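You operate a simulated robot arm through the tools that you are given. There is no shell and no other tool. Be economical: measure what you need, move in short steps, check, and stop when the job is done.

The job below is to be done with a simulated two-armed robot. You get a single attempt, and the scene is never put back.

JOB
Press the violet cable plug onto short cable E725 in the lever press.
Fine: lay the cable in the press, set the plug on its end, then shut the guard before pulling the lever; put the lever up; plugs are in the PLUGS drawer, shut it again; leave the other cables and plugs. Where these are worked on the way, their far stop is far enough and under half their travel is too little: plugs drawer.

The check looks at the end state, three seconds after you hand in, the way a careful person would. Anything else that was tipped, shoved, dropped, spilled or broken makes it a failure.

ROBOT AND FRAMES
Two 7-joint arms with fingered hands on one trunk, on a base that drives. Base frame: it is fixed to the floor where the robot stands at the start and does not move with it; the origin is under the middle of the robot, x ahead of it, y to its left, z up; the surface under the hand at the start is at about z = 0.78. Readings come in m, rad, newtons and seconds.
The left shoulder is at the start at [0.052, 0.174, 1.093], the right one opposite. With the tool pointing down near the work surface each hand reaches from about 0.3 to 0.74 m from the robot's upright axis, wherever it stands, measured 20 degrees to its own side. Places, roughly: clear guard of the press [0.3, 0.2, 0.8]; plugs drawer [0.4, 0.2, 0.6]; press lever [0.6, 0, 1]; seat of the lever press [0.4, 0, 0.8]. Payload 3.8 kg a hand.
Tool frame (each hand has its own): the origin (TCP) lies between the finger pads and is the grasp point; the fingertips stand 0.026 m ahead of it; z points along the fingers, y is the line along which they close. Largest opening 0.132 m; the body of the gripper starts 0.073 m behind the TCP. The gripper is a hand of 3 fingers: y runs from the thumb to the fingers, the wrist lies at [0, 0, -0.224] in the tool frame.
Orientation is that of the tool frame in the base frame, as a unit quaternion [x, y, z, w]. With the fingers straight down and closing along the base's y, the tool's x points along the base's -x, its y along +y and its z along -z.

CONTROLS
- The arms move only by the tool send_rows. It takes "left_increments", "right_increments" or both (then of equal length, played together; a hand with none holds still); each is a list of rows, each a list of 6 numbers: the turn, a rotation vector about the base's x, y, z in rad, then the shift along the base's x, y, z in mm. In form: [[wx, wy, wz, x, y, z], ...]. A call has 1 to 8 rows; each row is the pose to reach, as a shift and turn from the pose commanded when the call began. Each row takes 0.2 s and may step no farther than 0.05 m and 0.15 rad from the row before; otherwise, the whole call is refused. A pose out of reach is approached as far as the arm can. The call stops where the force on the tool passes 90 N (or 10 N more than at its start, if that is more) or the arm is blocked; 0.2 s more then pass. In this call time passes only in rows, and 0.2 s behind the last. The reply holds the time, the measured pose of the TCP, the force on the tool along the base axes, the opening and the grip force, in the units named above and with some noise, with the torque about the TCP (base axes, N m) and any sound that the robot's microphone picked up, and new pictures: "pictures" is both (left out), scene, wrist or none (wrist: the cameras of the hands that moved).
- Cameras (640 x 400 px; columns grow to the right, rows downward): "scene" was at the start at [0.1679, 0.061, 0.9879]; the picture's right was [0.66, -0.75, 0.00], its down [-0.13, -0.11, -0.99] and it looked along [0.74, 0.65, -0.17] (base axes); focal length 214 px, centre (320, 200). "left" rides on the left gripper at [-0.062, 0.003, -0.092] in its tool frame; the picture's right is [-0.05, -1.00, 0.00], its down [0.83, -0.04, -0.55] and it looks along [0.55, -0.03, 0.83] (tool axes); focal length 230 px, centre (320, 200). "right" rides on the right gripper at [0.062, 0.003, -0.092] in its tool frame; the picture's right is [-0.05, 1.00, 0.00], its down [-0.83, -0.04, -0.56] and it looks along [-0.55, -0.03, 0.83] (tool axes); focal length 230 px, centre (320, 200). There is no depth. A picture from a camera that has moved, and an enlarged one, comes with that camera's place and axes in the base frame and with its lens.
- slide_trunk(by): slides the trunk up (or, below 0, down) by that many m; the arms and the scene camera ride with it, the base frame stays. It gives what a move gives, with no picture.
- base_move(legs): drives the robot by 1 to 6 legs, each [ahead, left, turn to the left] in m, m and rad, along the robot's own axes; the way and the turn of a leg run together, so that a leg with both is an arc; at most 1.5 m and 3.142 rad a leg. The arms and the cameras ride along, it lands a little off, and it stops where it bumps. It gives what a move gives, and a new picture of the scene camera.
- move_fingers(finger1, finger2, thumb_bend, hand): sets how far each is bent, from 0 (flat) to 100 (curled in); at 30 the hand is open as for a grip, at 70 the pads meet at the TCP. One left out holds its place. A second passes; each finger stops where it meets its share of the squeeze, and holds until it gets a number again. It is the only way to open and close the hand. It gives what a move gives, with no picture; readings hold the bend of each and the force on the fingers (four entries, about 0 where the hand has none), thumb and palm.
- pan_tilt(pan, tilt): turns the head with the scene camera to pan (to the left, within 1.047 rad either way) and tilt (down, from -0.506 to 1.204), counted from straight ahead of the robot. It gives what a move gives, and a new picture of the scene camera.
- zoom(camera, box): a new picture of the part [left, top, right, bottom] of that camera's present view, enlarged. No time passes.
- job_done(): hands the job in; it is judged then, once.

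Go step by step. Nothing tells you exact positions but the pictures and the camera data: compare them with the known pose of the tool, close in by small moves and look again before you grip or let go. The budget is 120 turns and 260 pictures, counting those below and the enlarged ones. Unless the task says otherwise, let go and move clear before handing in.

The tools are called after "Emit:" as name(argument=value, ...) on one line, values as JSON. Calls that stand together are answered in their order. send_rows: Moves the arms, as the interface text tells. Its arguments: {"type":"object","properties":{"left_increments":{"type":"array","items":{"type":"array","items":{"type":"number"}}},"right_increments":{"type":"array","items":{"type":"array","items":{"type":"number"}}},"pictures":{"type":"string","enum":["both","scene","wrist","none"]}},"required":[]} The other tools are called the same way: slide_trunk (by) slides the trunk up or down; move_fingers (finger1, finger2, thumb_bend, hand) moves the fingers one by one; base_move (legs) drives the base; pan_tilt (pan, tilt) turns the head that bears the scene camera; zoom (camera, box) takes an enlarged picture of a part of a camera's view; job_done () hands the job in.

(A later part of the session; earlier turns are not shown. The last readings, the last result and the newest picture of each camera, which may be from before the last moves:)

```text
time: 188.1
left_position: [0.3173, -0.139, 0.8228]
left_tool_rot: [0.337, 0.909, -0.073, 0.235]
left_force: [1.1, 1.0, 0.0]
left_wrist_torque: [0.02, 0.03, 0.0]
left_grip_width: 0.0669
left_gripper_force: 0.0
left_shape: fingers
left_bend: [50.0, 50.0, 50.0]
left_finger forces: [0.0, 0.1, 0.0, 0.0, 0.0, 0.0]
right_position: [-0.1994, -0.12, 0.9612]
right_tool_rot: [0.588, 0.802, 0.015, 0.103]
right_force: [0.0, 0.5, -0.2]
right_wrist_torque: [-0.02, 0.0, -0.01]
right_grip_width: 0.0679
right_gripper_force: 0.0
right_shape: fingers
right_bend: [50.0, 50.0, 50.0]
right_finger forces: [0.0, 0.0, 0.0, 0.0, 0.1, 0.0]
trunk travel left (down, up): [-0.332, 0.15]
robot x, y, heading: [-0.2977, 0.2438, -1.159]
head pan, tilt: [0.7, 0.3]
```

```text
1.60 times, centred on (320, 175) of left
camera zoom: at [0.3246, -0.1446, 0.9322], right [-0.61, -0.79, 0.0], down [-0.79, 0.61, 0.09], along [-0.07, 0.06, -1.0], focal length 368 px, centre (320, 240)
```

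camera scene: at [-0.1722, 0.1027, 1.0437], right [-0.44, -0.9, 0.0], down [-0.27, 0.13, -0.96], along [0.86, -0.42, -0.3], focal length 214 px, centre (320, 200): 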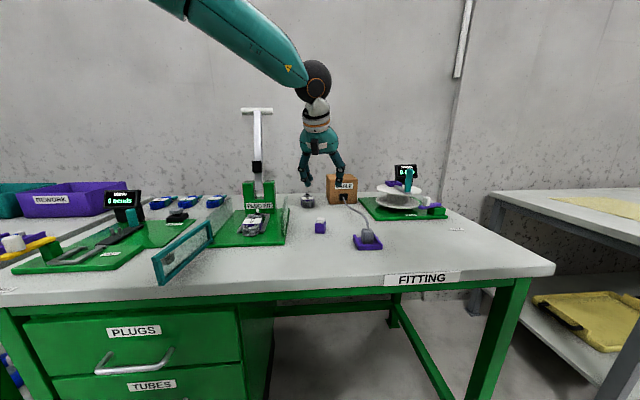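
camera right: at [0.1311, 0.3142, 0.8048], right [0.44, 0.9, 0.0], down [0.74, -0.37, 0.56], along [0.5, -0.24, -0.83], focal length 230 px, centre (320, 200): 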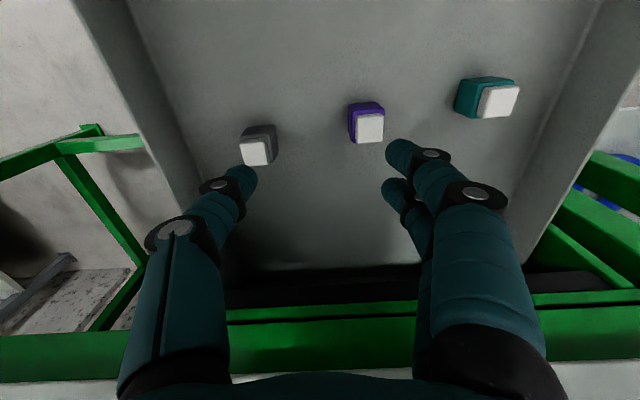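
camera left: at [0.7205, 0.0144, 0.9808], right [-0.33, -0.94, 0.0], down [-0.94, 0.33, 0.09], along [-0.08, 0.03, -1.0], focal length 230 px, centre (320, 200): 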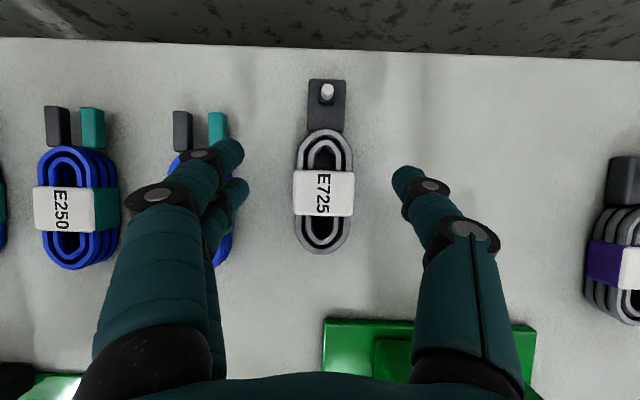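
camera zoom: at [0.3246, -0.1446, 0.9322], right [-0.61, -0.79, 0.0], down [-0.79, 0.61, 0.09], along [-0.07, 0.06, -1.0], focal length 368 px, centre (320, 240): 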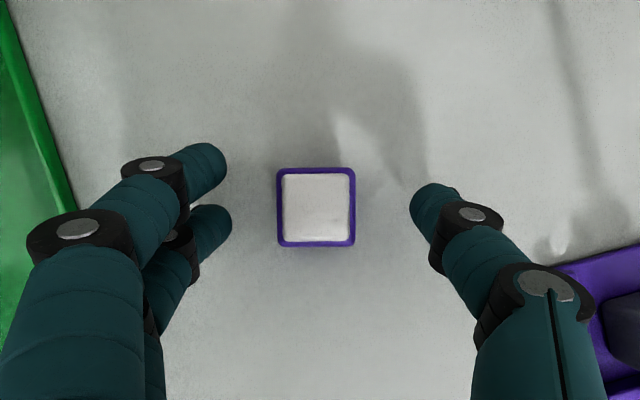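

Now the plug is between both fingers and the thumb. Close and lift.

Emit:
move_fingers(hand="left", finger1=72, finger2=72, thumb_bend=72)

Emit:
slide_trunk(by=0.12)

Emit:
zoom(camera="left", box=[160, 50, 480, 300])

Emit:
zoom(camera="scene", box=[260, 120, 380, 220])

```text
time: 189.1
left_position: [0.3181, -0.1386, 0.8229]
left_tool_rot: [0.337, 0.909, -0.072, 0.236]
left_force: [0.0, 0.3, -0.4]
left_wrist_torque: [0.0, 0.03, 0.01]
left_grip_width: 0.0258
left_gripper_force: 14.0
left_shape: fingers
left_bend: [67.0, 67.0, 66.0]
left_finger forces: [7.1, 6.9, 0.0, 0.0, 14.1, 0.0]
right_position: [-0.1998, -0.1188, 0.9598]
right_tool_rot: [0.588, 0.802, 0.016, 0.103]
right_force: [0.3, -0.5, 0.0]
right_wrist_torque: [0.03, 0.03, 0.01]
right_grip_width: 0.0677
right_gripper_force: 0.0
right_shape: fingers
right_bend: [50.0, 50.0, 50.0]
right_finger forces: [0.0, 0.0, 0.0, 0.0, 0.0, 0.0]
trunk travel left (down, up): [-0.332, 0.15]
robot x, y, heading: [-0.3019, 0.2372, -1.159]
head pan, tilt: [0.7, 0.3]
```

```text
time: 190.6
left_position: [0.3163, -0.1385, 0.9403]
left_tool_rot: [0.338, 0.909, -0.072, 0.235]
left_force: [0.9, -0.8, 0.3]
left_wrist_torque: [0.02, 0.01, -0.02]
left_grip_width: 0.0255
left_gripper_force: 14.1
left_shape: fingers
left_bend: [67.0, 67.0, 66.0]
left_finger forces: [6.9, 6.9, 0.0, 0.1, 13.9, 0.0]
right_position: [-0.199, -0.1202, 1.078]
right_tool_rot: [0.588, 0.802, 0.015, 0.102]
right_force: [0.5, 0.1, -0.5]
right_wrist_torque: [0.03, 0.02, -0.01]
right_grip_width: 0.0676
right_gripper_force: 0.1
right_shape: fingers
right_bend: [50.0, 50.0, 50.0]
right_finger forces: [0.0, 0.1, 0.0, 0.0, 0.0, 0.0]
trunk travel left (down, up): [-0.452, 0.03]
robot x, y, heading: [-0.3012, 0.2416, -1.158]
head pan, tilt: [0.7, 0.3]
```

```text
1.60 times, centred on (320, 175) of left
camera zoom: at [0.3249, -0.1454, 1.0504], right [-0.61, -0.79, 0.0], down [-0.79, 0.61, 0.09], along [-0.07, 0.06, -1.0], focal length 368 px, centre (320, 240)
```

zoom: 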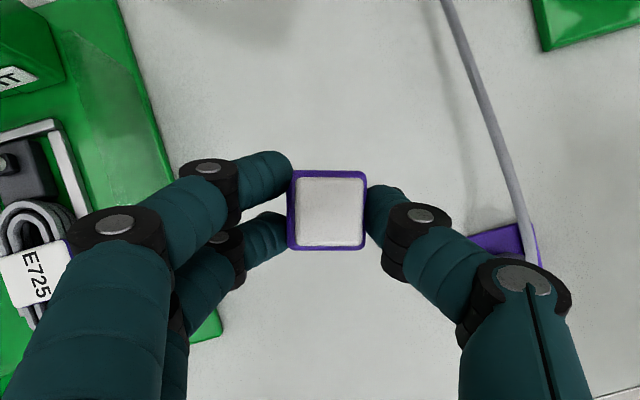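

```text
4.00 times, centred on (320, 170) of scene
camera zoom: at [-0.1719, 0.1023, 1.0449], right [-0.44, -0.9, 0.0], down [-0.27, 0.13, -0.96], along [0.86, -0.42, -0.3], focal length 858 px, centre (320, 320)
```

zoom: 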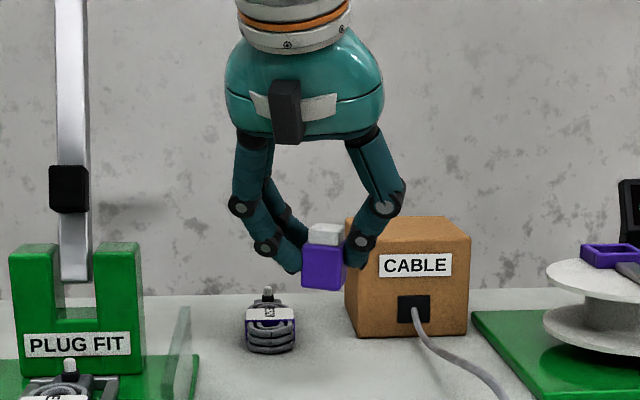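

Plug is held upright. Rotate the base back and bring it over the cable's pin.

Emit:
slide_trunk(by=0.022)

Emit:
base_move(legs=[[0, 0, 0.335], [0.105, -0.01, 0]])

Emit:
zoom(camera="left", box=[160, 50, 480, 300])

Emit:
zoom(camera="scene", box=[260, 150, 400, 270])

```text
time: 191.3
left_position: [0.3177, -0.1387, 0.9937]
left_tool_rot: [0.333, 0.904, -0.091, 0.253]
left_force: [-0.3, 0.2, -0.6]
left_wrist_torque: [0.04, 0.01, -0.02]
left_grip_width: 0.0255
left_gripper_force: 14.0
left_shape: fingers
left_bend: [67.0, 67.0, 66.0]
left_finger forces: [7.0, 6.8, 0.1, 0.1, 13.9, 0.0]
right_position: [-0.2003, -0.1191, 1.1006]
right_tool_rot: [0.588, 0.802, 0.015, 0.104]
right_force: [-0.3, 0.0, 0.0]
right_wrist_torque: [0.0, 0.01, 0.0]
right_grip_width: 0.0677
right_gripper_force: 0.1
right_shape: fingers
right_bend: [50.0, 50.0, 50.0]
right_finger forces: [0.0, 0.0, 0.0, 0.0, 0.0, 0.0]
trunk travel left (down, up): [-0.474, 0.008]
robot x, y, heading: [-0.3015, 0.2418, -1.161]
head pan, tilt: [0.7, 0.3]
```

```text
time: 193.5
left_position: [0.4721, -0.0009, 0.9939]
left_tool_rot: [0.178, 0.947, -0.048, 0.265]
left_force: [-0.6, 0.1, -0.4]
left_wrist_torque: [-0.03, 0.02, -0.02]
left_grip_width: 0.0254
left_gripper_force: 13.9
left_shape: fingers
left_bend: [67.0, 67.0, 66.0]
left_finger forces: [7.0, 6.8, 0.0, 0.0, 13.9, 0.1]
right_position: [-0.0238, -0.1512, 1.1016]
right_tool_rot: [0.447, 0.888, 0.031, 0.1]
right_force: [-0.5, -0.3, 0.2]
right_wrist_torque: [0.01, 0.0, 0.01]
right_grip_width: 0.0681
right_gripper_force: 0.1
right_shape: fingers
right_bend: [50.0, 50.0, 50.0]
right_finger forces: [0.1, 0.0, 0.0, 0.1, 0.1, 0.0]
trunk travel left (down, up): [-0.474, 0.008]
robot x, y, heading: [-0.2341, 0.158, -0.823]
head pan, tilt: [0.7, 0.3]
camera scene: at [-0.0683, 0.0657, 1.0764], right [-0.13, -0.99, 0.0], down [-0.29, 0.04, -0.96], along [0.95, -0.12, -0.3], focal length 214 px, centre (320, 200)
```

scene: 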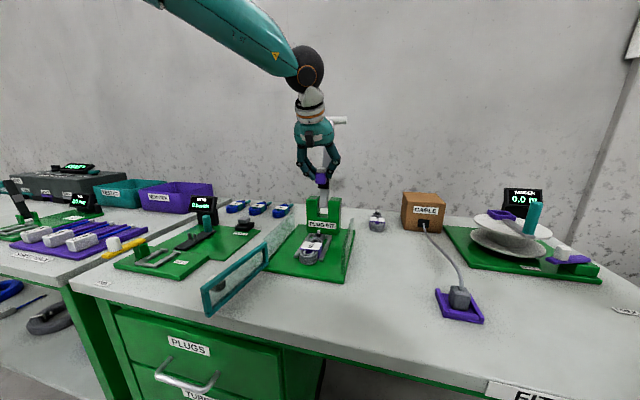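

```text
1.60 times, centred on (320, 175) of left
camera zoom: at [0.4771, -0.0009, 1.1044], right [-0.32, -0.95, 0.02], down [-0.95, 0.32, 0.04], along [-0.05, -0.01, -1.0], focal length 368 px, centre (320, 240)
```

zoom: 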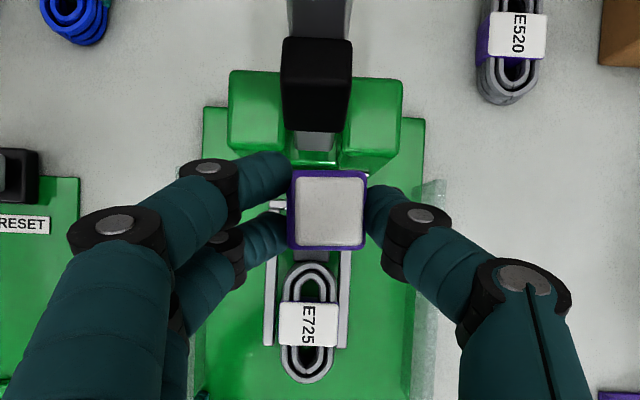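

```text
3.33 times, centred on (330, 210) of scene
camera zoom: at [-0.0683, 0.0657, 1.0764], right [-0.13, -0.99, 0.0], down [-0.29, 0.04, -0.96], along [0.95, -0.12, -0.3], focal length 715 px, centre (287, 167)
```

zoom: 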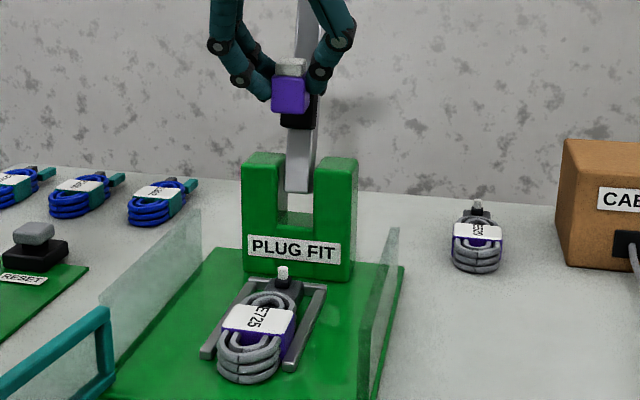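

Emit:
slide_trunk(by=-0.05)

Emit:
zoom(camera="left", box=[220, 100, 420, 300])

Emit:
zoom(camera="scene", box=[270, 140, 370, 220])

```text
time: 194.4
left_position: [0.4715, -0.0012, 0.945]
left_tool_rot: [0.177, 0.946, -0.048, 0.266]
left_force: [-0.3, -0.3, -0.4]
left_wrist_torque: [-0.02, 0.01, 0.01]
left_grip_width: 0.0255
left_gripper_force: 13.9
left_shape: fingers
left_bend: [67.0, 67.0, 66.0]
left_finger forces: [6.9, 6.9, 0.1, 0.0, 13.9, 0.1]
right_position: [-0.0229, -0.1508, 1.052]
right_tool_rot: [0.447, 0.888, 0.032, 0.1]
right_force: [0.5, 0.6, -0.4]
right_wrist_torque: [0.04, -0.02, 0.01]
right_grip_width: 0.0679
right_gripper_force: 0.0
right_shape: fingers
right_bend: [50.0, 50.0, 50.0]
right_finger forces: [0.0, 0.0, 0.0, 0.1, 0.1, 0.0]
trunk travel left (down, up): [-0.424, 0.058]
robot x, y, heading: [-0.2346, 0.155, -0.825]
head pan, tilt: [0.7, 0.3]
```

```text
2.00 times, centred on (320, 200) of left
camera zoom: at [0.477, -0.0006, 1.0551], right [-0.32, -0.95, 0.03], down [-0.95, 0.32, 0.04], along [-0.05, -0.01, -1.0], focal length 460 px, centre (320, 200)
```

zoom: 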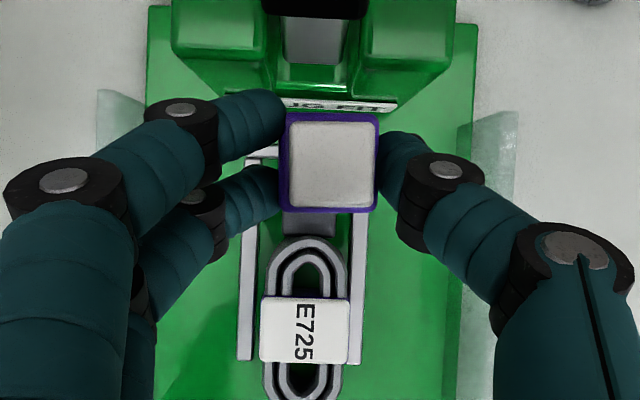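

```text
5.00 times, centred on (320, 180) of scene
camera zoom: at [-0.0723, 0.07, 1.0066], right [-0.13, -0.99, 0.0], down [-0.29, 0.04, -0.96], along [0.95, -0.12, -0.3], focal length 1072 px, centre (320, 300)
```

zoom: 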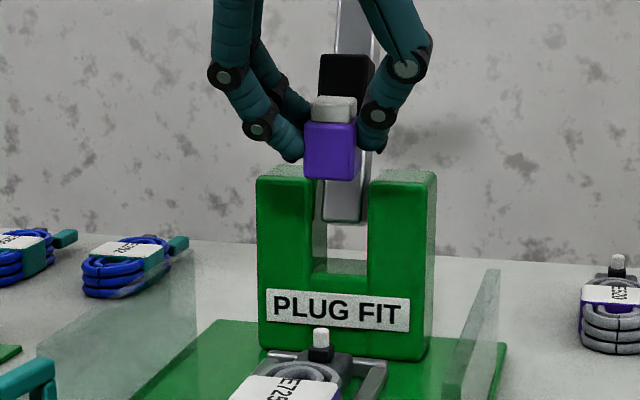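

Restore the small orientation drift so the plug is exactly upright, then re-measure.

Emit:
send_rows(left_increments=[[0.021, 0.02, 0, 0, 0, 0], [0.042, 0.04, 0, -6, 4, 0]], pictures="none")

Emit:
zoom(camera="left", box=[220, 100, 420, 300])

```text
time: 195.0
left_position: [0.4654, 0.0038, 0.9431]
left_tool_rot: [0.182, 0.953, -0.032, 0.242]
left_force: [0.1, 0.1, 0.6]
left_wrist_torque: [0.01, -0.05, -0.01]
left_grip_width: 0.0253
left_gripper_force: 14.0
left_shape: fingers
left_bend: [67.0, 67.0, 66.0]
left_finger forces: [6.9, 6.7, 0.0, 0.0, 13.8, 0.1]
right_position: [-0.0228, -0.1522, 1.0526]
right_tool_rot: [0.447, 0.888, 0.032, 0.1]
right_force: [0.4, 0.2, 0.6]
right_wrist_torque: [0.01, 0.03, 0.04]
right_grip_width: 0.0678
right_gripper_force: 0.1
right_shape: fingers
right_bend: [50.0, 50.0, 50.0]
right_finger forces: [0.1, 0.0, 0.0, 0.1, 0.0, 0.0]
trunk travel left (down, up): [-0.424, 0.058]
robot x, y, heading: [-0.2376, 0.1567, -0.828]
head pan, tilt: [0.7, 0.3]
```

```text
2.00 times, centred on (320, 200) of left
camera zoom: at [0.4757, -0.001, 1.0525], right [-0.32, -0.95, 0.0], down [-0.94, 0.32, 0.1], along [-0.09, 0.03, -1.0], focal length 460 px, centre (320, 200)
```

zoom: 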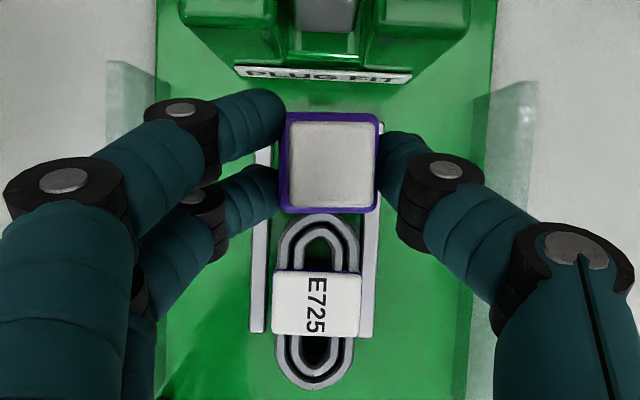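

By computation the plug is now within about 1 mm of the pin. Lower to just above the pin and check from the scene camera.

Emit:
slide_trunk(by=-0.065)

Emit:
pan_tilt(pan=0.7, tilt=0.2)

Emit:
zoom(camera="scene", box=[285, 150, 365, 210])

Emit:
zoom(camera="left", box=[220, 100, 420, 300])

```text
time: 196.1
left_position: [0.4653, 0.0022, 0.88]
left_tool_rot: [0.183, 0.952, -0.031, 0.242]
left_force: [-0.3, -0.1, 0.1]
left_wrist_torque: [-0.01, 0.01, 0.0]
left_grip_width: 0.0255
left_gripper_force: 14.2
left_shape: fingers
left_bend: [67.0, 67.0, 66.0]
left_finger forces: [6.9, 6.8, 0.1, 0.0, 13.8, 0.1]
right_position: [-0.0235, -0.1521, 0.9876]
right_tool_rot: [0.448, 0.888, 0.032, 0.101]
right_force: [-0.3, 1.1, -0.4]
right_wrist_torque: [0.02, -0.02, 0.03]
right_grip_width: 0.0678
right_gripper_force: 0.1
right_shape: fingers
right_bend: [50.0, 50.0, 50.0]
right_finger forces: [0.0, 0.0, 0.0, 0.1, 0.0, 0.0]
trunk travel left (down, up): [-0.359, 0.123]
robot x, y, heading: [-0.2357, 0.159, -0.827]
head pan, tilt: [0.7, 0.3]
```

```text
time: 196.7
left_position: [0.4669, 0.0026, 0.8783]
left_tool_rot: [0.183, 0.952, -0.032, 0.242]
left_force: [0.5, 0.2, -0.5]
left_wrist_torque: [-0.01, 0.0, 0.0]
left_grip_width: 0.0254
left_gripper_force: 13.9
left_shape: fingers
left_bend: [67.0, 67.0, 66.0]
left_finger forces: [6.9, 6.8, 0.0, 0.0, 13.8, 0.1]
right_position: [-0.0231, -0.1522, 0.987]
right_tool_rot: [0.448, 0.888, 0.032, 0.1]
right_force: [0.5, -1.3, 0.4]
right_wrist_torque: [0.02, 0.01, 0.01]
right_grip_width: 0.0678
right_gripper_force: 0.1
right_shape: fingers
right_bend: [50.0, 50.0, 50.0]
right_finger forces: [0.0, 0.0, 0.1, 0.0, 0.1, 0.1]
trunk travel left (down, up): [-0.359, 0.123]
robot x, y, heading: [-0.2335, 0.1576, -0.821]
head pan, tilt: [0.7, 0.201]
camera scene: at [-0.079, 0.0771, 0.9378], right [-0.13, -0.99, 0.0], down [-0.2, 0.03, -0.98], along [0.97, -0.12, -0.2], focal length 214 px, centre (320, 200)
```

scene: 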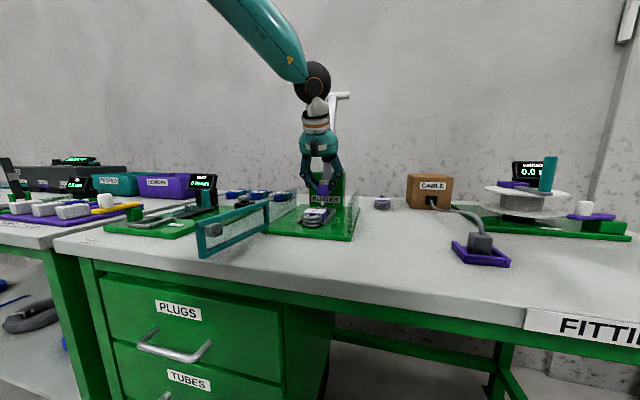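

```text
6.67 times, centred on (325, 180) of scene
camera zoom: at [-0.079, 0.0771, 0.9378], right [-0.13, -0.99, 0.0], down [-0.2, 0.03, -0.98], along [0.97, -0.12, -0.2], focal length 1430 px, centre (287, 333)
```

zoom: 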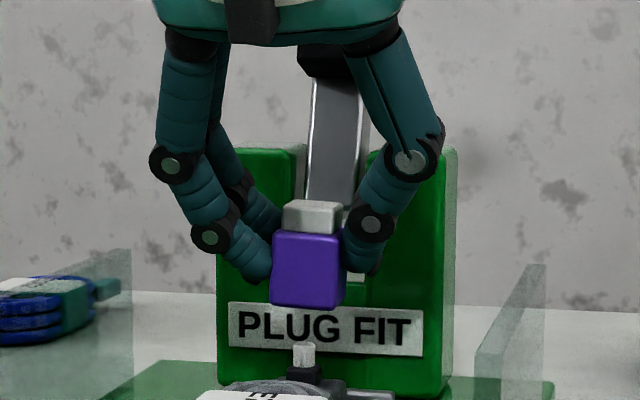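

```text
2.00 times, centred on (320, 200) of left
camera zoom: at [0.4756, -0.0016, 0.9886], right [-0.32, -0.95, 0.0], down [-0.94, 0.32, 0.1], along [-0.09, 0.03, -1.0], focal length 460 px, centre (320, 200)
```

zoom: 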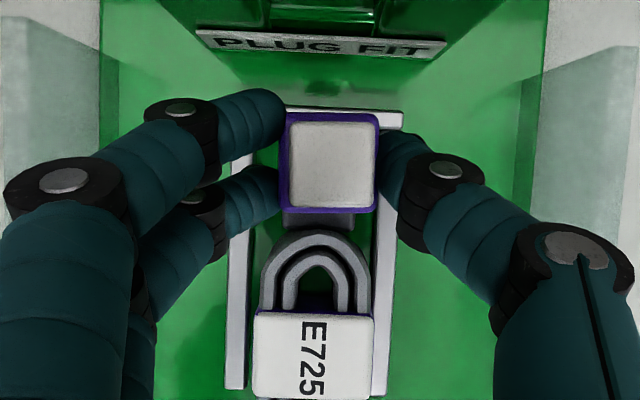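

Lateral error ≈1 mm, plug bottom 1.6 cm above pin top. Nudge +2 mm in x, then lower gently watching force.

Emit:
send_rows(left_increments=[[0, 0, 0, 2, 0, 0]], pictures="none")

Emit:
slide_trunk(by=-0.014)

Emit:
slide_trunk(by=-0.006)

Emit:
zoom(camera="scene", box=[285, 150, 365, 210])

```text
time: 197.1
left_position: [0.468, 0.0011, 0.8791]
left_tool_rot: [0.184, 0.952, -0.032, 0.242]
left_force: [0.0, -0.1, 0.0]
left_wrist_torque: [0.01, 0.02, 0.0]
left_grip_width: 0.0256
left_gripper_force: 13.4
left_shape: fingers
left_bend: [67.0, 67.0, 66.0]
left_finger forces: [6.9, 6.8, 0.0, 0.1, 13.8, 0.0]
right_position: [-0.0239, -0.1506, 0.9871]
right_tool_rot: [0.448, 0.888, 0.032, 0.099]
right_force: [-0.6, 0.2, 0.2]
right_wrist_torque: [0.0, 0.0, -0.02]
right_grip_width: 0.068
right_gripper_force: 0.0
right_shape: fingers
right_bend: [50.0, 50.0, 50.0]
right_finger forces: [0.0, 0.0, 0.1, 0.0, 0.1, 0.1]
trunk travel left (down, up): [-0.359, 0.123]
robot x, y, heading: [-0.2319, 0.1556, -0.822]
head pan, tilt: [0.7, 0.201]
```

```text
time: 197.7
left_position: [0.4684, 0.0026, 0.8634]
left_tool_rot: [0.184, 0.952, -0.033, 0.241]
left_force: [-0.5, 0.3, 0.5]
left_wrist_torque: [0.02, -0.01, -0.02]
left_grip_width: 0.0257
left_gripper_force: 13.8
left_shape: fingers
left_bend: [67.0, 68.0, 66.0]
left_finger forces: [7.1, 7.0, 0.0, 0.0, 14.2, 0.0]
right_position: [-0.023, -0.151, 0.9738]
right_tool_rot: [0.448, 0.888, 0.031, 0.1]
right_force: [0.9, 0.1, 0.1]
right_wrist_torque: [0.01, 0.03, 0.01]
right_grip_width: 0.0678
right_gripper_force: 0.1
right_shape: fingers
right_bend: [50.0, 50.0, 50.0]
right_finger forces: [0.1, 0.0, 0.0, 0.0, 0.1, 0.0]
trunk travel left (down, up): [-0.345, 0.137]
robot x, y, heading: [-0.235, 0.158, -0.825]
head pan, tilt: [0.7, 0.201]
```

```text
time: 198.3
left_position: [0.4687, 0.0031, 0.8619]
left_tool_rot: [0.184, 0.952, -0.033, 0.244]
left_force: [3.6, 0.7, 15.1]
left_wrist_torque: [-0.03, -0.13, 0.03]
left_grip_width: 0.0254
left_gripper_force: 16.1
left_shape: fingers
left_bend: [67.0, 69.0, 67.0]
left_finger forces: [8.2, 8.9, 0.0, 0.1, 15.0, 0.1]
right_position: [-0.0248, -0.1519, 0.9687]
right_tool_rot: [0.448, 0.888, 0.032, 0.099]
right_force: [0.6, 0.3, 0.2]
right_wrist_torque: [-0.02, -0.04, -0.02]
right_grip_width: 0.0678
right_gripper_force: 0.1
right_shape: fingers
right_bend: [50.0, 50.0, 50.0]
right_finger forces: [0.0, 0.0, 0.0, 0.0, 0.0, 0.0]
trunk travel left (down, up): [-0.339, 0.143]
robot x, y, heading: [-0.234, 0.1628, -0.826]
head pan, tilt: [0.7, 0.201]
```

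```text
6.67 times, centred on (325, 180) of scene
camera zoom: at [-0.0813, 0.0792, 0.9172], right [-0.13, -0.99, 0.0], down [-0.2, 0.02, -0.98], along [0.97, -0.12, -0.2], focal length 1430 px, centre (287, 333)
```

zoom: 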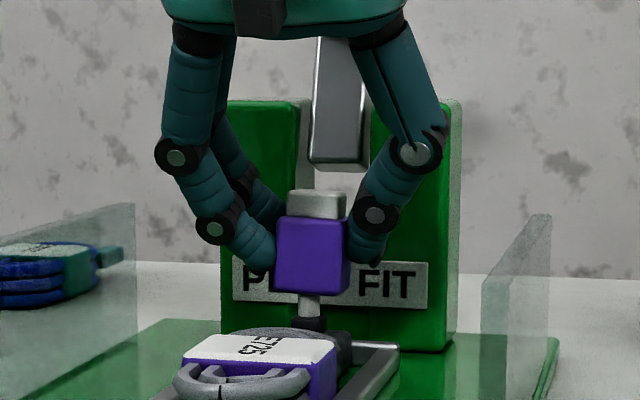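

Plug bottom meets the pin tip (15 N). Probe small shifts under light load to see whether it slides on.

Emit:
send_rows(left_increments=[[0, 0, 0, 1.5, -0.6, 0], [0, 0, 0, 3, -1.2, 0]], pictures="none")

Emit:
send_rows(left_increments=[[0, 0, 0, -3, 1.2, 0], [0, 0, 0, -6, 2.4, 0]], pictures="none")

Emit:
zoom(camera="scene", box=[285, 150, 365, 210])

```text
time: 198.9
left_position: [0.4703, 0.0018, 0.8604]
left_tool_rot: [0.183, 0.952, -0.032, 0.242]
left_force: [2.5, 0.4, 14.8]
left_wrist_torque: [-0.09, -0.02, -0.01]
left_grip_width: 0.0255
left_gripper_force: 16.1
left_shape: fingers
left_bend: [67.0, 70.0, 67.0]
left_finger forces: [6.9, 9.5, 0.0, 0.0, 15.6, 0.0]
right_position: [-0.0249, -0.1506, 0.9677]
right_tool_rot: [0.447, 0.888, 0.032, 0.1]
right_force: [0.2, -0.8, -0.4]
right_wrist_torque: [0.01, 0.01, 0.02]
right_grip_width: 0.068
right_gripper_force: 0.1
right_shape: fingers
right_bend: [50.0, 50.0, 50.0]
right_finger forces: [0.1, 0.0, 0.1, 0.0, 0.0, 0.1]
trunk travel left (down, up): [-0.339, 0.143]
robot x, y, heading: [-0.2331, 0.1561, -0.823]
head pan, tilt: [0.7, 0.201]
```

```text
time: 199.5
left_position: [0.4641, 0.0036, 0.8601]
left_tool_rot: [0.182, 0.952, -0.032, 0.242]
left_force: [5.4, -1.7, 16.5]
left_wrist_torque: [-0.1, -0.17, 0.01]
left_grip_width: 0.0257
left_gripper_force: 16.3
left_shape: fingers
left_bend: [68.0, 69.0, 67.0]
left_finger forces: [8.1, 8.6, 0.0, 0.1, 15.8, 0.0]
right_position: [-0.0246, -0.1515, 0.968]
right_tool_rot: [0.448, 0.888, 0.032, 0.1]
right_force: [-0.3, -0.5, -0.4]
right_wrist_torque: [0.02, 0.04, -0.07]
right_grip_width: 0.0676
right_gripper_force: 0.1
right_shape: fingers
right_bend: [50.0, 50.0, 50.0]
right_finger forces: [0.1, 0.0, 0.0, 0.0, 0.1, 0.0]
trunk travel left (down, up): [-0.339, 0.143]
robot x, y, heading: [-0.2317, 0.1578, -0.824]
head pan, tilt: [0.7, 0.201]
```

```text
6.67 times, centred on (325, 180) of scene
camera zoom: at [-0.0817, 0.0791, 0.9171], right [-0.13, -0.99, 0.0], down [-0.2, 0.02, -0.98], along [0.97, -0.12, -0.2], focal length 1430 px, centre (287, 333)
```

zoom: 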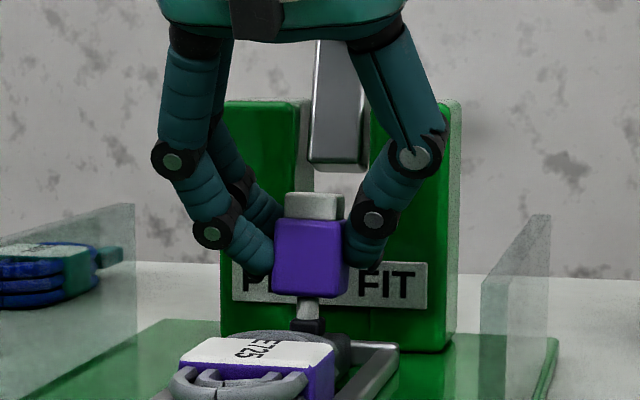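

The plug seems to rest on the pin tip until pressed. Unload, then recentre using a fresh wrist view.

Emit:
slide_trunk(by=0.008)

Emit:
zoom(camera="left", box=[220, 100, 420, 300])

Emit:
pan_tilt(pan=1.0, tilt=0.15)

```text
time: 200.1
left_position: [0.4643, 0.0054, 0.8644]
left_tool_rot: [0.183, 0.953, -0.03, 0.24]
left_force: [-0.1, 0.3, 0.2]
left_wrist_torque: [-0.01, 0.01, -0.02]
left_grip_width: 0.0257
left_gripper_force: 13.3
left_shape: fingers
left_bend: [68.0, 69.0, 67.0]
left_finger forces: [6.6, 6.8, 0.0, 0.0, 13.4, 0.0]
right_position: [-0.0232, -0.153, 0.9737]
right_tool_rot: [0.447, 0.888, 0.032, 0.1]
right_force: [1.3, 0.8, 0.4]
right_wrist_torque: [0.0, 0.02, 0.0]
right_grip_width: 0.0678
right_gripper_force: 0.0
right_shape: fingers
right_bend: [50.0, 50.0, 50.0]
right_finger forces: [0.0, 0.1, 0.0, 0.0, 0.1, 0.1]
trunk travel left (down, up): [-0.347, 0.135]
robot x, y, heading: [-0.2329, 0.1542, -0.824]
head pan, tilt: [0.7, 0.201]
```

```text
2.00 times, centred on (320, 200) of left
camera zoom: at [0.4742, 0.0006, 0.9747], right [-0.32, -0.95, -0.01], down [-0.94, 0.32, 0.1], along [-0.09, 0.04, -0.99], focal length 460 px, centre (320, 200)
```

zoom: 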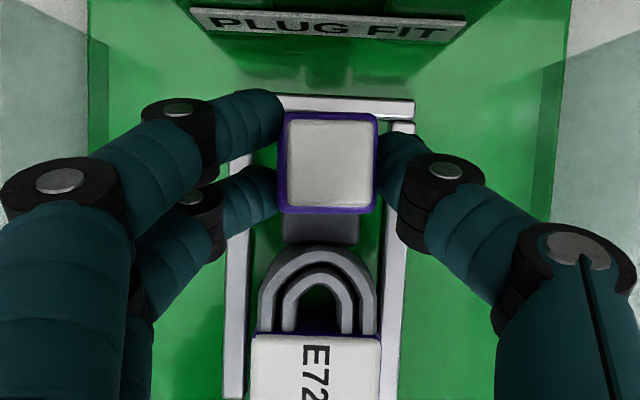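

```text
time: 200.9
left_position: [0.4642, 0.0032, 0.8678]
left_tool_rot: [0.183, 0.952, -0.032, 0.242]
left_force: [0.3, 0.5, 0.2]
left_wrist_torque: [0.0, -0.02, -0.01]
left_grip_width: 0.0253
left_gripper_force: 13.4
left_shape: fingers
left_bend: [68.0, 69.0, 67.0]
left_finger forces: [6.7, 6.8, 0.0, 0.1, 13.4, 0.1]
right_position: [-0.0227, -0.1517, 0.9756]
right_tool_rot: [0.448, 0.888, 0.032, 0.099]
right_force: [0.2, -0.9, -0.7]
right_wrist_torque: [-0.01, -0.01, 0.0]
right_grip_width: 0.0677
right_gripper_force: 0.1
right_shape: fingers
right_bend: [50.0, 50.0, 50.0]
right_finger forces: [0.0, 0.0, 0.1, 0.0, 0.0, 0.0]
trunk travel left (down, up): [-0.347, 0.135]
robot x, y, heading: [-0.2292, 0.1602, -0.824]
head pan, tilt: [1.0, 0.15]
camera scene: at [-0.0812, 0.1059, 0.9298], right [0.17, -0.98, 0.0], down [-0.15, -0.03, -0.99], along [0.97, 0.17, -0.15], focal length 214 px, centre (320, 200)
```

scene: 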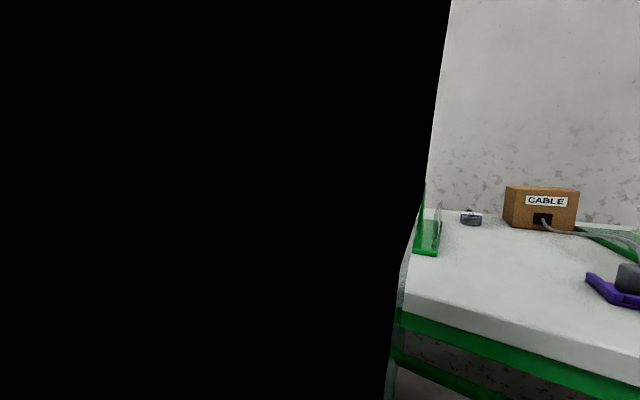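

The backward probe seems to have dragged the cable ~4 mm off the back bar. Press lightly again and slide forward 4.5 mm to reseat it.

Emit:
slide_trunk(by=-0.008)

Emit:
send_rows(left_increments=[[0, 0, 0, 2.1, -0.8, 0], [0, 0, 0, 4.2, -1.7, 0]], pictures="none")

Emit:
zoom(camera="left", box=[220, 100, 420, 300])

Emit:
pan_tilt(pan=0.7, tilt=0.2)

Emit:
zoom(camera="scene", box=[295, 160, 355, 205])

```text
time: 201.4
left_position: [0.4659, 0.0042, 0.8605]
left_tool_rot: [0.183, 0.952, -0.032, 0.243]
left_force: [3.0, 0.5, 11.7]
left_wrist_torque: [-0.02, -0.15, 0.01]
left_grip_width: 0.0256
left_gripper_force: 14.9
left_shape: fingers
left_bend: [68.0, 69.0, 67.0]
left_finger forces: [7.3, 8.7, 0.0, 0.0, 13.8, 0.0]
right_position: [-0.0246, -0.1517, 0.9676]
right_tool_rot: [0.448, 0.888, 0.031, 0.101]
right_force: [-1.3, 1.6, -0.1]
right_wrist_torque: [-0.01, -0.04, 0.06]
right_grip_width: 0.0681
right_gripper_force: 0.0
right_shape: fingers
right_bend: [50.0, 50.0, 50.0]
right_finger forces: [0.0, 0.0, 0.1, 0.1, 0.0, 0.0]
trunk travel left (down, up): [-0.339, 0.143]
robot x, y, heading: [-0.2328, 0.1584, -0.83]
head pan, tilt: [1.0, 0.15]
```

```text
time: 202.0
left_position: [0.4672, 0.0029, 0.8597]
left_tool_rot: [0.183, 0.952, -0.032, 0.243]
left_force: [-1.3, 1.8, 10.0]
left_wrist_torque: [0.02, 0.08, -0.01]
left_grip_width: 0.0257
left_gripper_force: 15.8
left_shape: fingers
left_bend: [68.0, 70.0, 67.0]
left_finger forces: [6.1, 9.9, 0.0, 0.0, 14.3, 0.0]
right_position: [-0.0233, -0.1508, 0.9688]
right_tool_rot: [0.447, 0.888, 0.031, 0.1]
right_force: [-0.3, 0.2, -0.4]
right_wrist_torque: [-0.01, 0.0, 0.0]
right_grip_width: 0.0677
right_gripper_force: 0.1
right_shape: fingers
right_bend: [50.0, 50.0, 50.0]
right_finger forces: [0.1, 0.1, 0.0, 0.0, 0.0, 0.1]
trunk travel left (down, up): [-0.339, 0.143]
robot x, y, heading: [-0.2312, 0.1585, -0.821]
head pan, tilt: [1.0, 0.15]
```

```text
2.00 times, centred on (320, 200) of left
camera zoom: at [0.4778, -0.0018, 0.9697], right [-0.32, -0.95, 0.0], down [-0.94, 0.32, 0.1], along [-0.09, 0.03, -1.0], focal length 460 px, centre (320, 200)
```

zoom: 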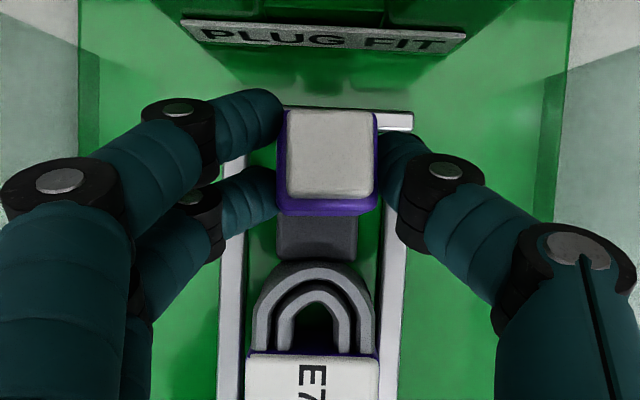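

```text
time: 202.8
left_position: [0.4691, 0.0032, 0.859]
left_tool_rot: [0.183, 0.952, -0.033, 0.242]
left_force: [-2.7, 1.6, 8.8]
left_wrist_torque: [0.02, 0.09, 0.01]
left_grip_width: 0.0259
left_gripper_force: 14.8
left_shape: fingers
left_bend: [67.0, 70.0, 67.0]
left_finger forces: [6.0, 9.7, 0.0, 0.0, 14.6, 0.0]
right_position: [-0.0245, -0.1507, 0.9675]
right_tool_rot: [0.447, 0.888, 0.032, 0.1]
right_force: [0.3, 0.1, -0.3]
right_wrist_torque: [-0.02, 0.02, 0.01]
right_grip_width: 0.0676
right_gripper_force: 0.0
right_shape: fingers
right_bend: [50.0, 50.0, 50.0]
right_finger forces: [0.0, 0.1, 0.0, 0.0, 0.0, 0.1]
trunk travel left (down, up): [-0.339, 0.143]
robot x, y, heading: [-0.235, 0.1578, -0.822]
head pan, tilt: [0.7, 0.201]
camera scene: at [-0.0815, 0.0793, 0.9171], right [-0.13, -0.99, 0.0], down [-0.2, 0.02, -0.98], along [0.97, -0.12, -0.2], focal length 214 px, centre (320, 200)
```

scene: 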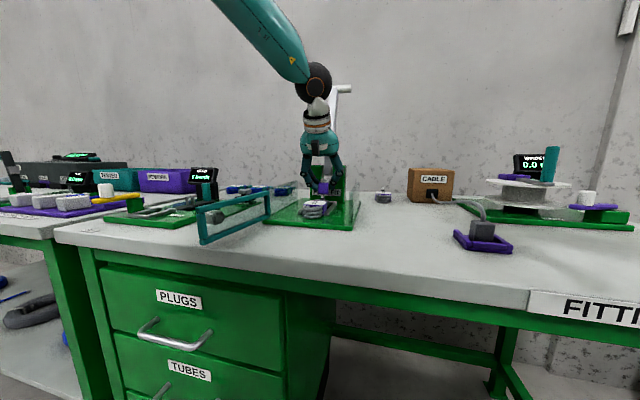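

```text
8.89 times, centred on (325, 182) of scene
camera zoom: at [-0.0815, 0.0793, 0.9171], right [-0.13, -0.99, 0.0], down [-0.2, 0.02, -0.98], along [0.97, -0.12, -0.2], focal length 1906 px, centre (276, 356)
```

zoom: 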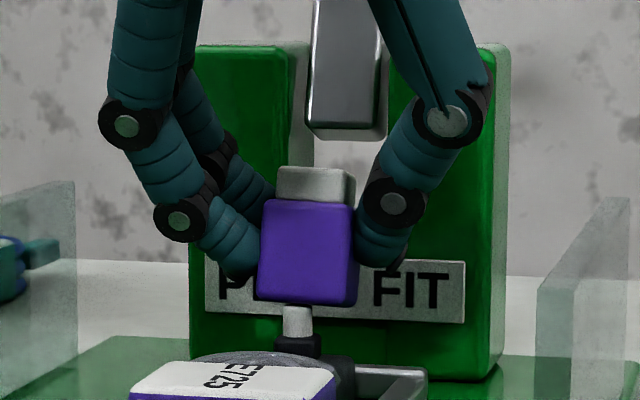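

Sliding only tilted the plug in the fingers; the cable hardly moved and is close to the bar. Slide back the same amount to right the plug over the pin.

Emit:
send_rows(left_increments=[[0, 0, 0, -2.5, 1, 0], [0, 0, 0, -5, 2, 0]], pictures="none")

Emit:
zoom(camera="left", box=[220, 100, 420, 300])

Emit:
zoom(camera="scene", box=[295, 160, 355, 205])

```text
time: 203.4
left_position: [0.4652, 0.0042, 0.8617]
left_tool_rot: [0.183, 0.952, -0.032, 0.244]
left_force: [4.5, -0.3, 13.3]
left_wrist_torque: [-0.06, -0.16, -0.02]
left_grip_width: 0.0259
left_gripper_force: 15.1
left_shape: fingers
left_bend: [68.0, 70.0, 67.0]
left_finger forces: [7.3, 8.6, 0.0, 0.0, 14.2, 0.0]
right_position: [-0.0248, -0.1505, 0.9674]
right_tool_rot: [0.447, 0.888, 0.033, 0.1]
right_force: [-1.1, -0.4, 0.2]
right_wrist_torque: [-0.01, -0.02, 0.02]
right_grip_width: 0.0679
right_gripper_force: 0.1
right_shape: fingers
right_bend: [50.0, 50.0, 50.0]
right_finger forces: [0.0, 0.0, 0.1, 0.1, 0.0, 0.1]
trunk travel left (down, up): [-0.339, 0.143]
robot x, y, heading: [-0.2358, 0.1578, -0.825]
head pan, tilt: [0.7, 0.201]
```

```text
2.00 times, centred on (320, 200) of left
camera zoom: at [0.4743, -0.0003, 0.9705], right [-0.32, -0.95, 0.0], down [-0.94, 0.32, 0.09], along [-0.09, 0.03, -1.0], focal length 460 px, centre (320, 200)
```

zoom: 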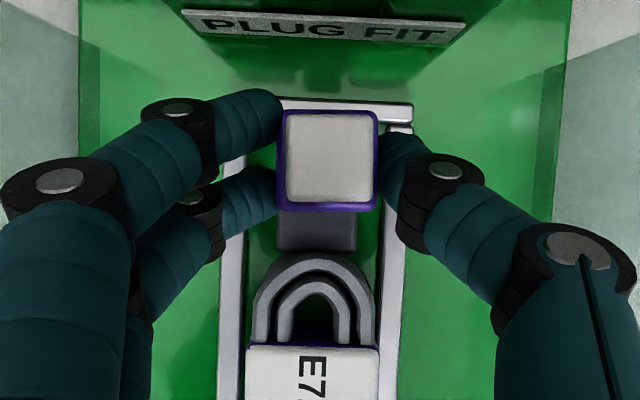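

```text
8.89 times, centred on (325, 182) of scene
camera zoom: at [-0.0812, 0.0791, 0.9171], right [-0.13, -0.99, 0.0], down [-0.2, 0.02, -0.98], along [0.97, -0.12, -0.2], focal length 1906 px, centre (276, 356)
```

zoom: 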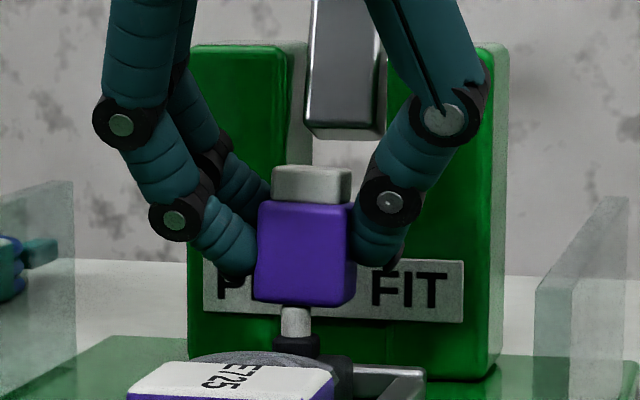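

Re-evaluating with a better label height, the cable did move ~6 mm toward the robot and the plug is ~1 cm ahead of the pin. Lift, recentre over the pin, then press and slide the cable forward to the bar.

Emit:
slide_trunk(by=0.014)

Emit:
send_rows(left_increments=[[0, 0, 0, -4.6, 1.8, 0], [0, 0, 0, -9.3, 3.7, 0]], pictures="none")

Emit:
zoom(camera="left", box=[220, 100, 420, 300])

Emit:
zoom(camera="scene", box=[295, 160, 355, 205])

```text
time: 204.1
left_position: [0.4637, 0.0047, 0.8704]
left_tool_rot: [0.184, 0.953, -0.031, 0.24]
left_force: [0.2, 1.1, -0.6]
left_wrist_torque: [-0.01, -0.02, -0.01]
left_grip_width: 0.0257
left_gripper_force: 13.4
left_shape: fingers
left_bend: [68.0, 69.0, 67.0]
left_finger forces: [6.7, 6.7, 0.0, 0.0, 13.5, 0.0]
right_position: [-0.023, -0.1522, 0.9811]
right_tool_rot: [0.448, 0.888, 0.032, 0.099]
right_force: [1.3, 0.1, 1.0]
right_wrist_torque: [-0.01, 0.02, 0.0]
right_grip_width: 0.0677
right_gripper_force: 0.0
right_shape: fingers
right_bend: [50.0, 50.0, 50.0]
right_finger forces: [0.0, 0.0, 0.0, 0.0, 0.1, 0.1]
trunk travel left (down, up): [-0.353, 0.129]
robot x, y, heading: [-0.2303, 0.1553, -0.827]
head pan, tilt: [0.7, 0.201]
```

```text
time: 204.7
left_position: [0.4548, 0.0081, 0.8735]
left_tool_rot: [0.183, 0.952, -0.033, 0.242]
left_force: [0.3, -0.5, -0.3]
left_wrist_torque: [0.01, 0.03, -0.02]
left_grip_width: 0.0255
left_gripper_force: 13.8
left_shape: fingers
left_bend: [68.0, 69.0, 67.0]
left_finger forces: [6.7, 6.7, 0.0, 0.0, 13.5, 0.1]
right_position: [-0.0237, -0.1528, 0.9821]
right_tool_rot: [0.446, 0.889, 0.032, 0.1]
right_force: [0.1, -0.2, -0.3]
right_wrist_torque: [0.02, -0.02, -0.02]
right_grip_width: 0.0678
right_gripper_force: 0.2
right_shape: fingers
right_bend: [50.0, 50.0, 50.0]
right_finger forces: [0.0, 0.0, 0.0, 0.1, 0.1, 0.0]
trunk travel left (down, up): [-0.353, 0.129]
robot x, y, heading: [-0.2373, 0.1558, -0.826]
head pan, tilt: [0.7, 0.201]
```

```text
2.00 times, centred on (320, 200) of left
camera zoom: at [0.4644, 0.0037, 0.9827], right [-0.32, -0.95, 0.0], down [-0.94, 0.32, 0.1], along [-0.09, 0.03, -1.0], focal length 460 px, centre (320, 200)
```

zoom: 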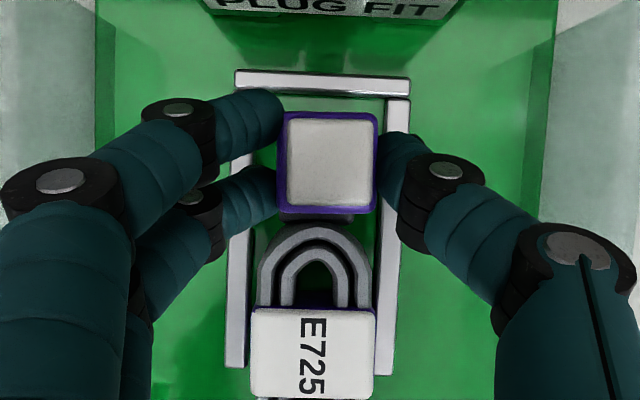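

```text
8.89 times, centred on (325, 182) of scene
camera zoom: at [-0.0796, 0.0777, 0.9314], right [-0.13, -0.99, 0.0], down [-0.2, 0.03, -0.98], along [0.97, -0.12, -0.2], focal length 1906 px, centre (276, 356)
```

zoom: 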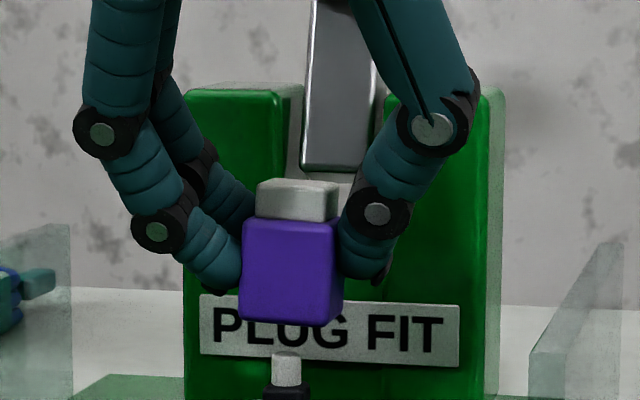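

Now the plug is centred over the pin (~0.5 mm) and the cable is ~8.7 mm short of the bar. Press and push it forward.

Emit:
slide_trunk(by=-0.021)

Emit:
send_rows(left_increments=[[0, 0, 0, 2.8, -1.1, 0], [0, 0, 0, 5.6, -2.2, 0], [0, 0, 0, 7.9, -3.2, 0]], pictures="none")

Emit:
zoom(camera="left", box=[220, 100, 420, 300])

Emit:
zoom(camera="scene", box=[295, 160, 355, 205])

```text
time: 205.3
left_position: [0.4549, 0.0071, 0.8527]
left_tool_rot: [0.184, 0.952, -0.033, 0.243]
left_force: [-0.9, 0.5, 7.3]
left_wrist_torque: [-0.08, -0.04, 0.01]
left_grip_width: 0.0254
left_gripper_force: 15.1
left_shape: fingers
left_bend: [68.0, 69.0, 67.0]
left_finger forces: [8.2, 7.1, 0.0, 0.0, 14.7, 0.0]
right_position: [-0.0238, -0.1515, 0.9613]
right_tool_rot: [0.447, 0.888, 0.032, 0.1]
right_force: [-1.1, -0.7, 0.5]
right_wrist_torque: [-0.01, -0.02, -0.02]
right_grip_width: 0.0675
right_gripper_force: 0.0
right_shape: fingers
right_bend: [50.0, 50.0, 50.0]
right_finger forces: [0.0, 0.1, 0.0, 0.0, 0.0, 0.0]
trunk travel left (down, up): [-0.332, 0.15]
robot x, y, heading: [-0.2351, 0.156, -0.822]
head pan, tilt: [0.7, 0.201]
```

```text
time: 206.1
left_position: [0.461, 0.006, 0.8527]
left_tool_rot: [0.183, 0.952, -0.032, 0.243]
left_force: [-1.7, 0.6, 6.0]
left_wrist_torque: [-0.06, -0.02, -0.01]
left_grip_width: 0.0259
left_gripper_force: 15.4
left_shape: fingers
left_bend: [68.0, 69.0, 67.0]
left_finger forces: [7.7, 7.2, 0.0, 0.0, 14.8, 0.1]
right_position: [-0.0247, -0.1516, 0.9604]
right_tool_rot: [0.448, 0.888, 0.032, 0.101]
right_force: [0.0, -0.3, -0.3]
right_wrist_torque: [-0.02, -0.03, -0.02]
right_grip_width: 0.0678
right_gripper_force: 0.1
right_shape: fingers
right_bend: [50.0, 50.0, 50.0]
right_finger forces: [0.1, 0.1, 0.1, 0.0, 0.0, 0.1]
trunk travel left (down, up): [-0.332, 0.15]
robot x, y, heading: [-0.2355, 0.1574, -0.832]
head pan, tilt: [0.7, 0.201]
```

```text
2.00 times, centred on (320, 200) of left
camera zoom: at [0.4712, 0.0017, 0.9629], right [-0.32, -0.95, 0.0], down [-0.94, 0.32, 0.1], along [-0.09, 0.03, -1.0], focal length 460 px, centre (320, 200)
```

zoom: 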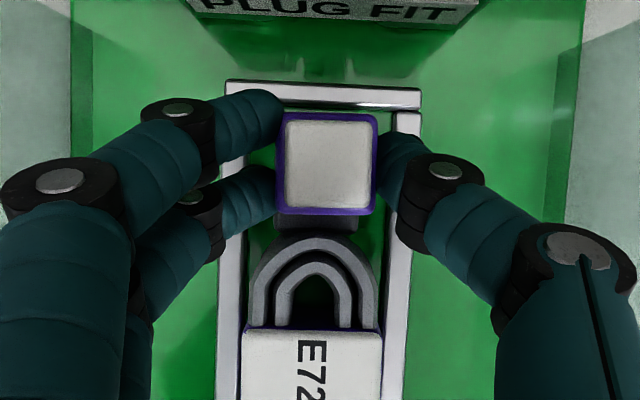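

```text
8.89 times, centred on (325, 182) of scene
camera zoom: at [-0.0817, 0.0796, 0.9099], right [-0.13, -0.99, 0.0], down [-0.2, 0.03, -0.98], along [0.97, -0.12, -0.2], focal length 1906 px, centre (276, 356)
```

zoom: 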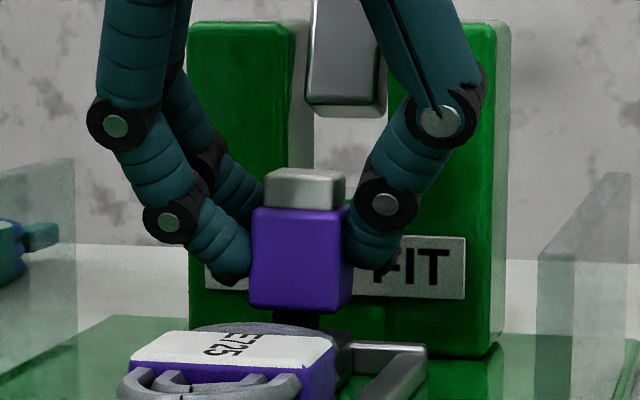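

The plug has slipped onto the pin (8–9 mm engaged) and the cable is back at the bar. Release and rise.

Emit:
move_fingers(hand="left", finger1=52, finger2=52, thumb_bend=52)

Emit:
slide_trunk(by=0.1)

Emit:
zoom(camera="left", box=[220, 80, 420, 280])

Emit:
zoom(camera="scene", box=[270, 180, 390, 270])

```text
time: 207.1
left_position: [0.4621, 0.0065, 0.8533]
left_tool_rot: [0.182, 0.953, -0.032, 0.242]
left_force: [-0.1, 0.1, 0.1]
left_wrist_torque: [0.02, 0.0, -0.03]
left_grip_width: 0.0605
left_gripper_force: 0.0
left_shape: fingers
left_bend: [52.0, 52.0, 52.0]
left_finger forces: [0.0, 0.0, 0.0, 0.0, 0.1, 0.0]
right_position: [-0.0229, -0.1511, 0.9599]
right_tool_rot: [0.447, 0.888, 0.032, 0.099]
right_force: [0.6, -0.4, 0.5]
right_wrist_torque: [-0.04, 0.03, -0.03]
right_grip_width: 0.0676
right_gripper_force: 0.0
right_shape: fingers
right_bend: [50.0, 50.0, 50.0]
right_finger forces: [0.0, 0.1, 0.1, 0.1, 0.0, 0.1]
trunk travel left (down, up): [-0.332, 0.15]
robot x, y, heading: [-0.2353, 0.1597, -0.822]
head pan, tilt: [0.7, 0.201]
```

```text
time: 208.5
left_position: [0.4628, 0.0048, 0.951]
left_tool_rot: [0.183, 0.953, -0.031, 0.241]
left_force: [1.0, 0.3, -0.2]
left_wrist_torque: [0.0, -0.02, -0.01]
left_grip_width: 0.0603
left_gripper_force: 0.0
left_shape: fingers
left_bend: [52.0, 52.0, 52.0]
left_finger forces: [0.0, 0.1, 0.1, 0.0, 0.0, 0.0]
right_position: [-0.023, -0.152, 1.0587]
right_tool_rot: [0.447, 0.889, 0.033, 0.099]
right_force: [1.0, 0.6, 1.0]
right_wrist_torque: [0.0, 0.02, 0.0]
right_grip_width: 0.0679
right_gripper_force: 0.0
right_shape: fingers
right_bend: [50.0, 50.0, 50.0]
right_finger forces: [0.0, 0.0, 0.0, 0.0, 0.1, 0.0]
trunk travel left (down, up): [-0.432, 0.05]
robot x, y, heading: [-0.2335, 0.1558, -0.825]
head pan, tilt: [0.7, 0.201]
```

```text
2.00 times, centred on (320, 180) of left
camera zoom: at [0.4728, 0.0002, 1.0605], right [-0.32, -0.95, 0.0], down [-0.94, 0.32, 0.1], along [-0.09, 0.04, -1.0], focal length 460 px, centre (320, 240)
```

zoom: 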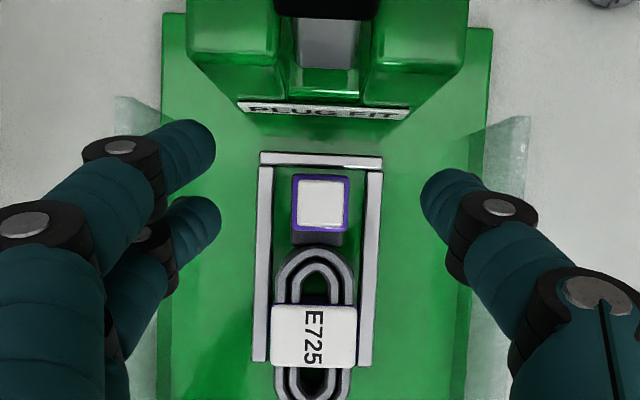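

```text
4.44 times, centred on (330, 225) of scene
camera zoom: at [-0.0712, 0.0687, 1.0264], right [-0.13, -0.99, 0.0], down [-0.2, 0.03, -0.98], along [0.97, -0.12, -0.2], focal length 953 px, centre (276, 89)
```

zoom: 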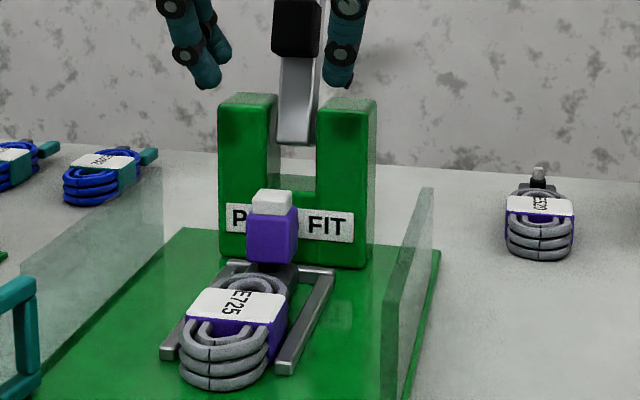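

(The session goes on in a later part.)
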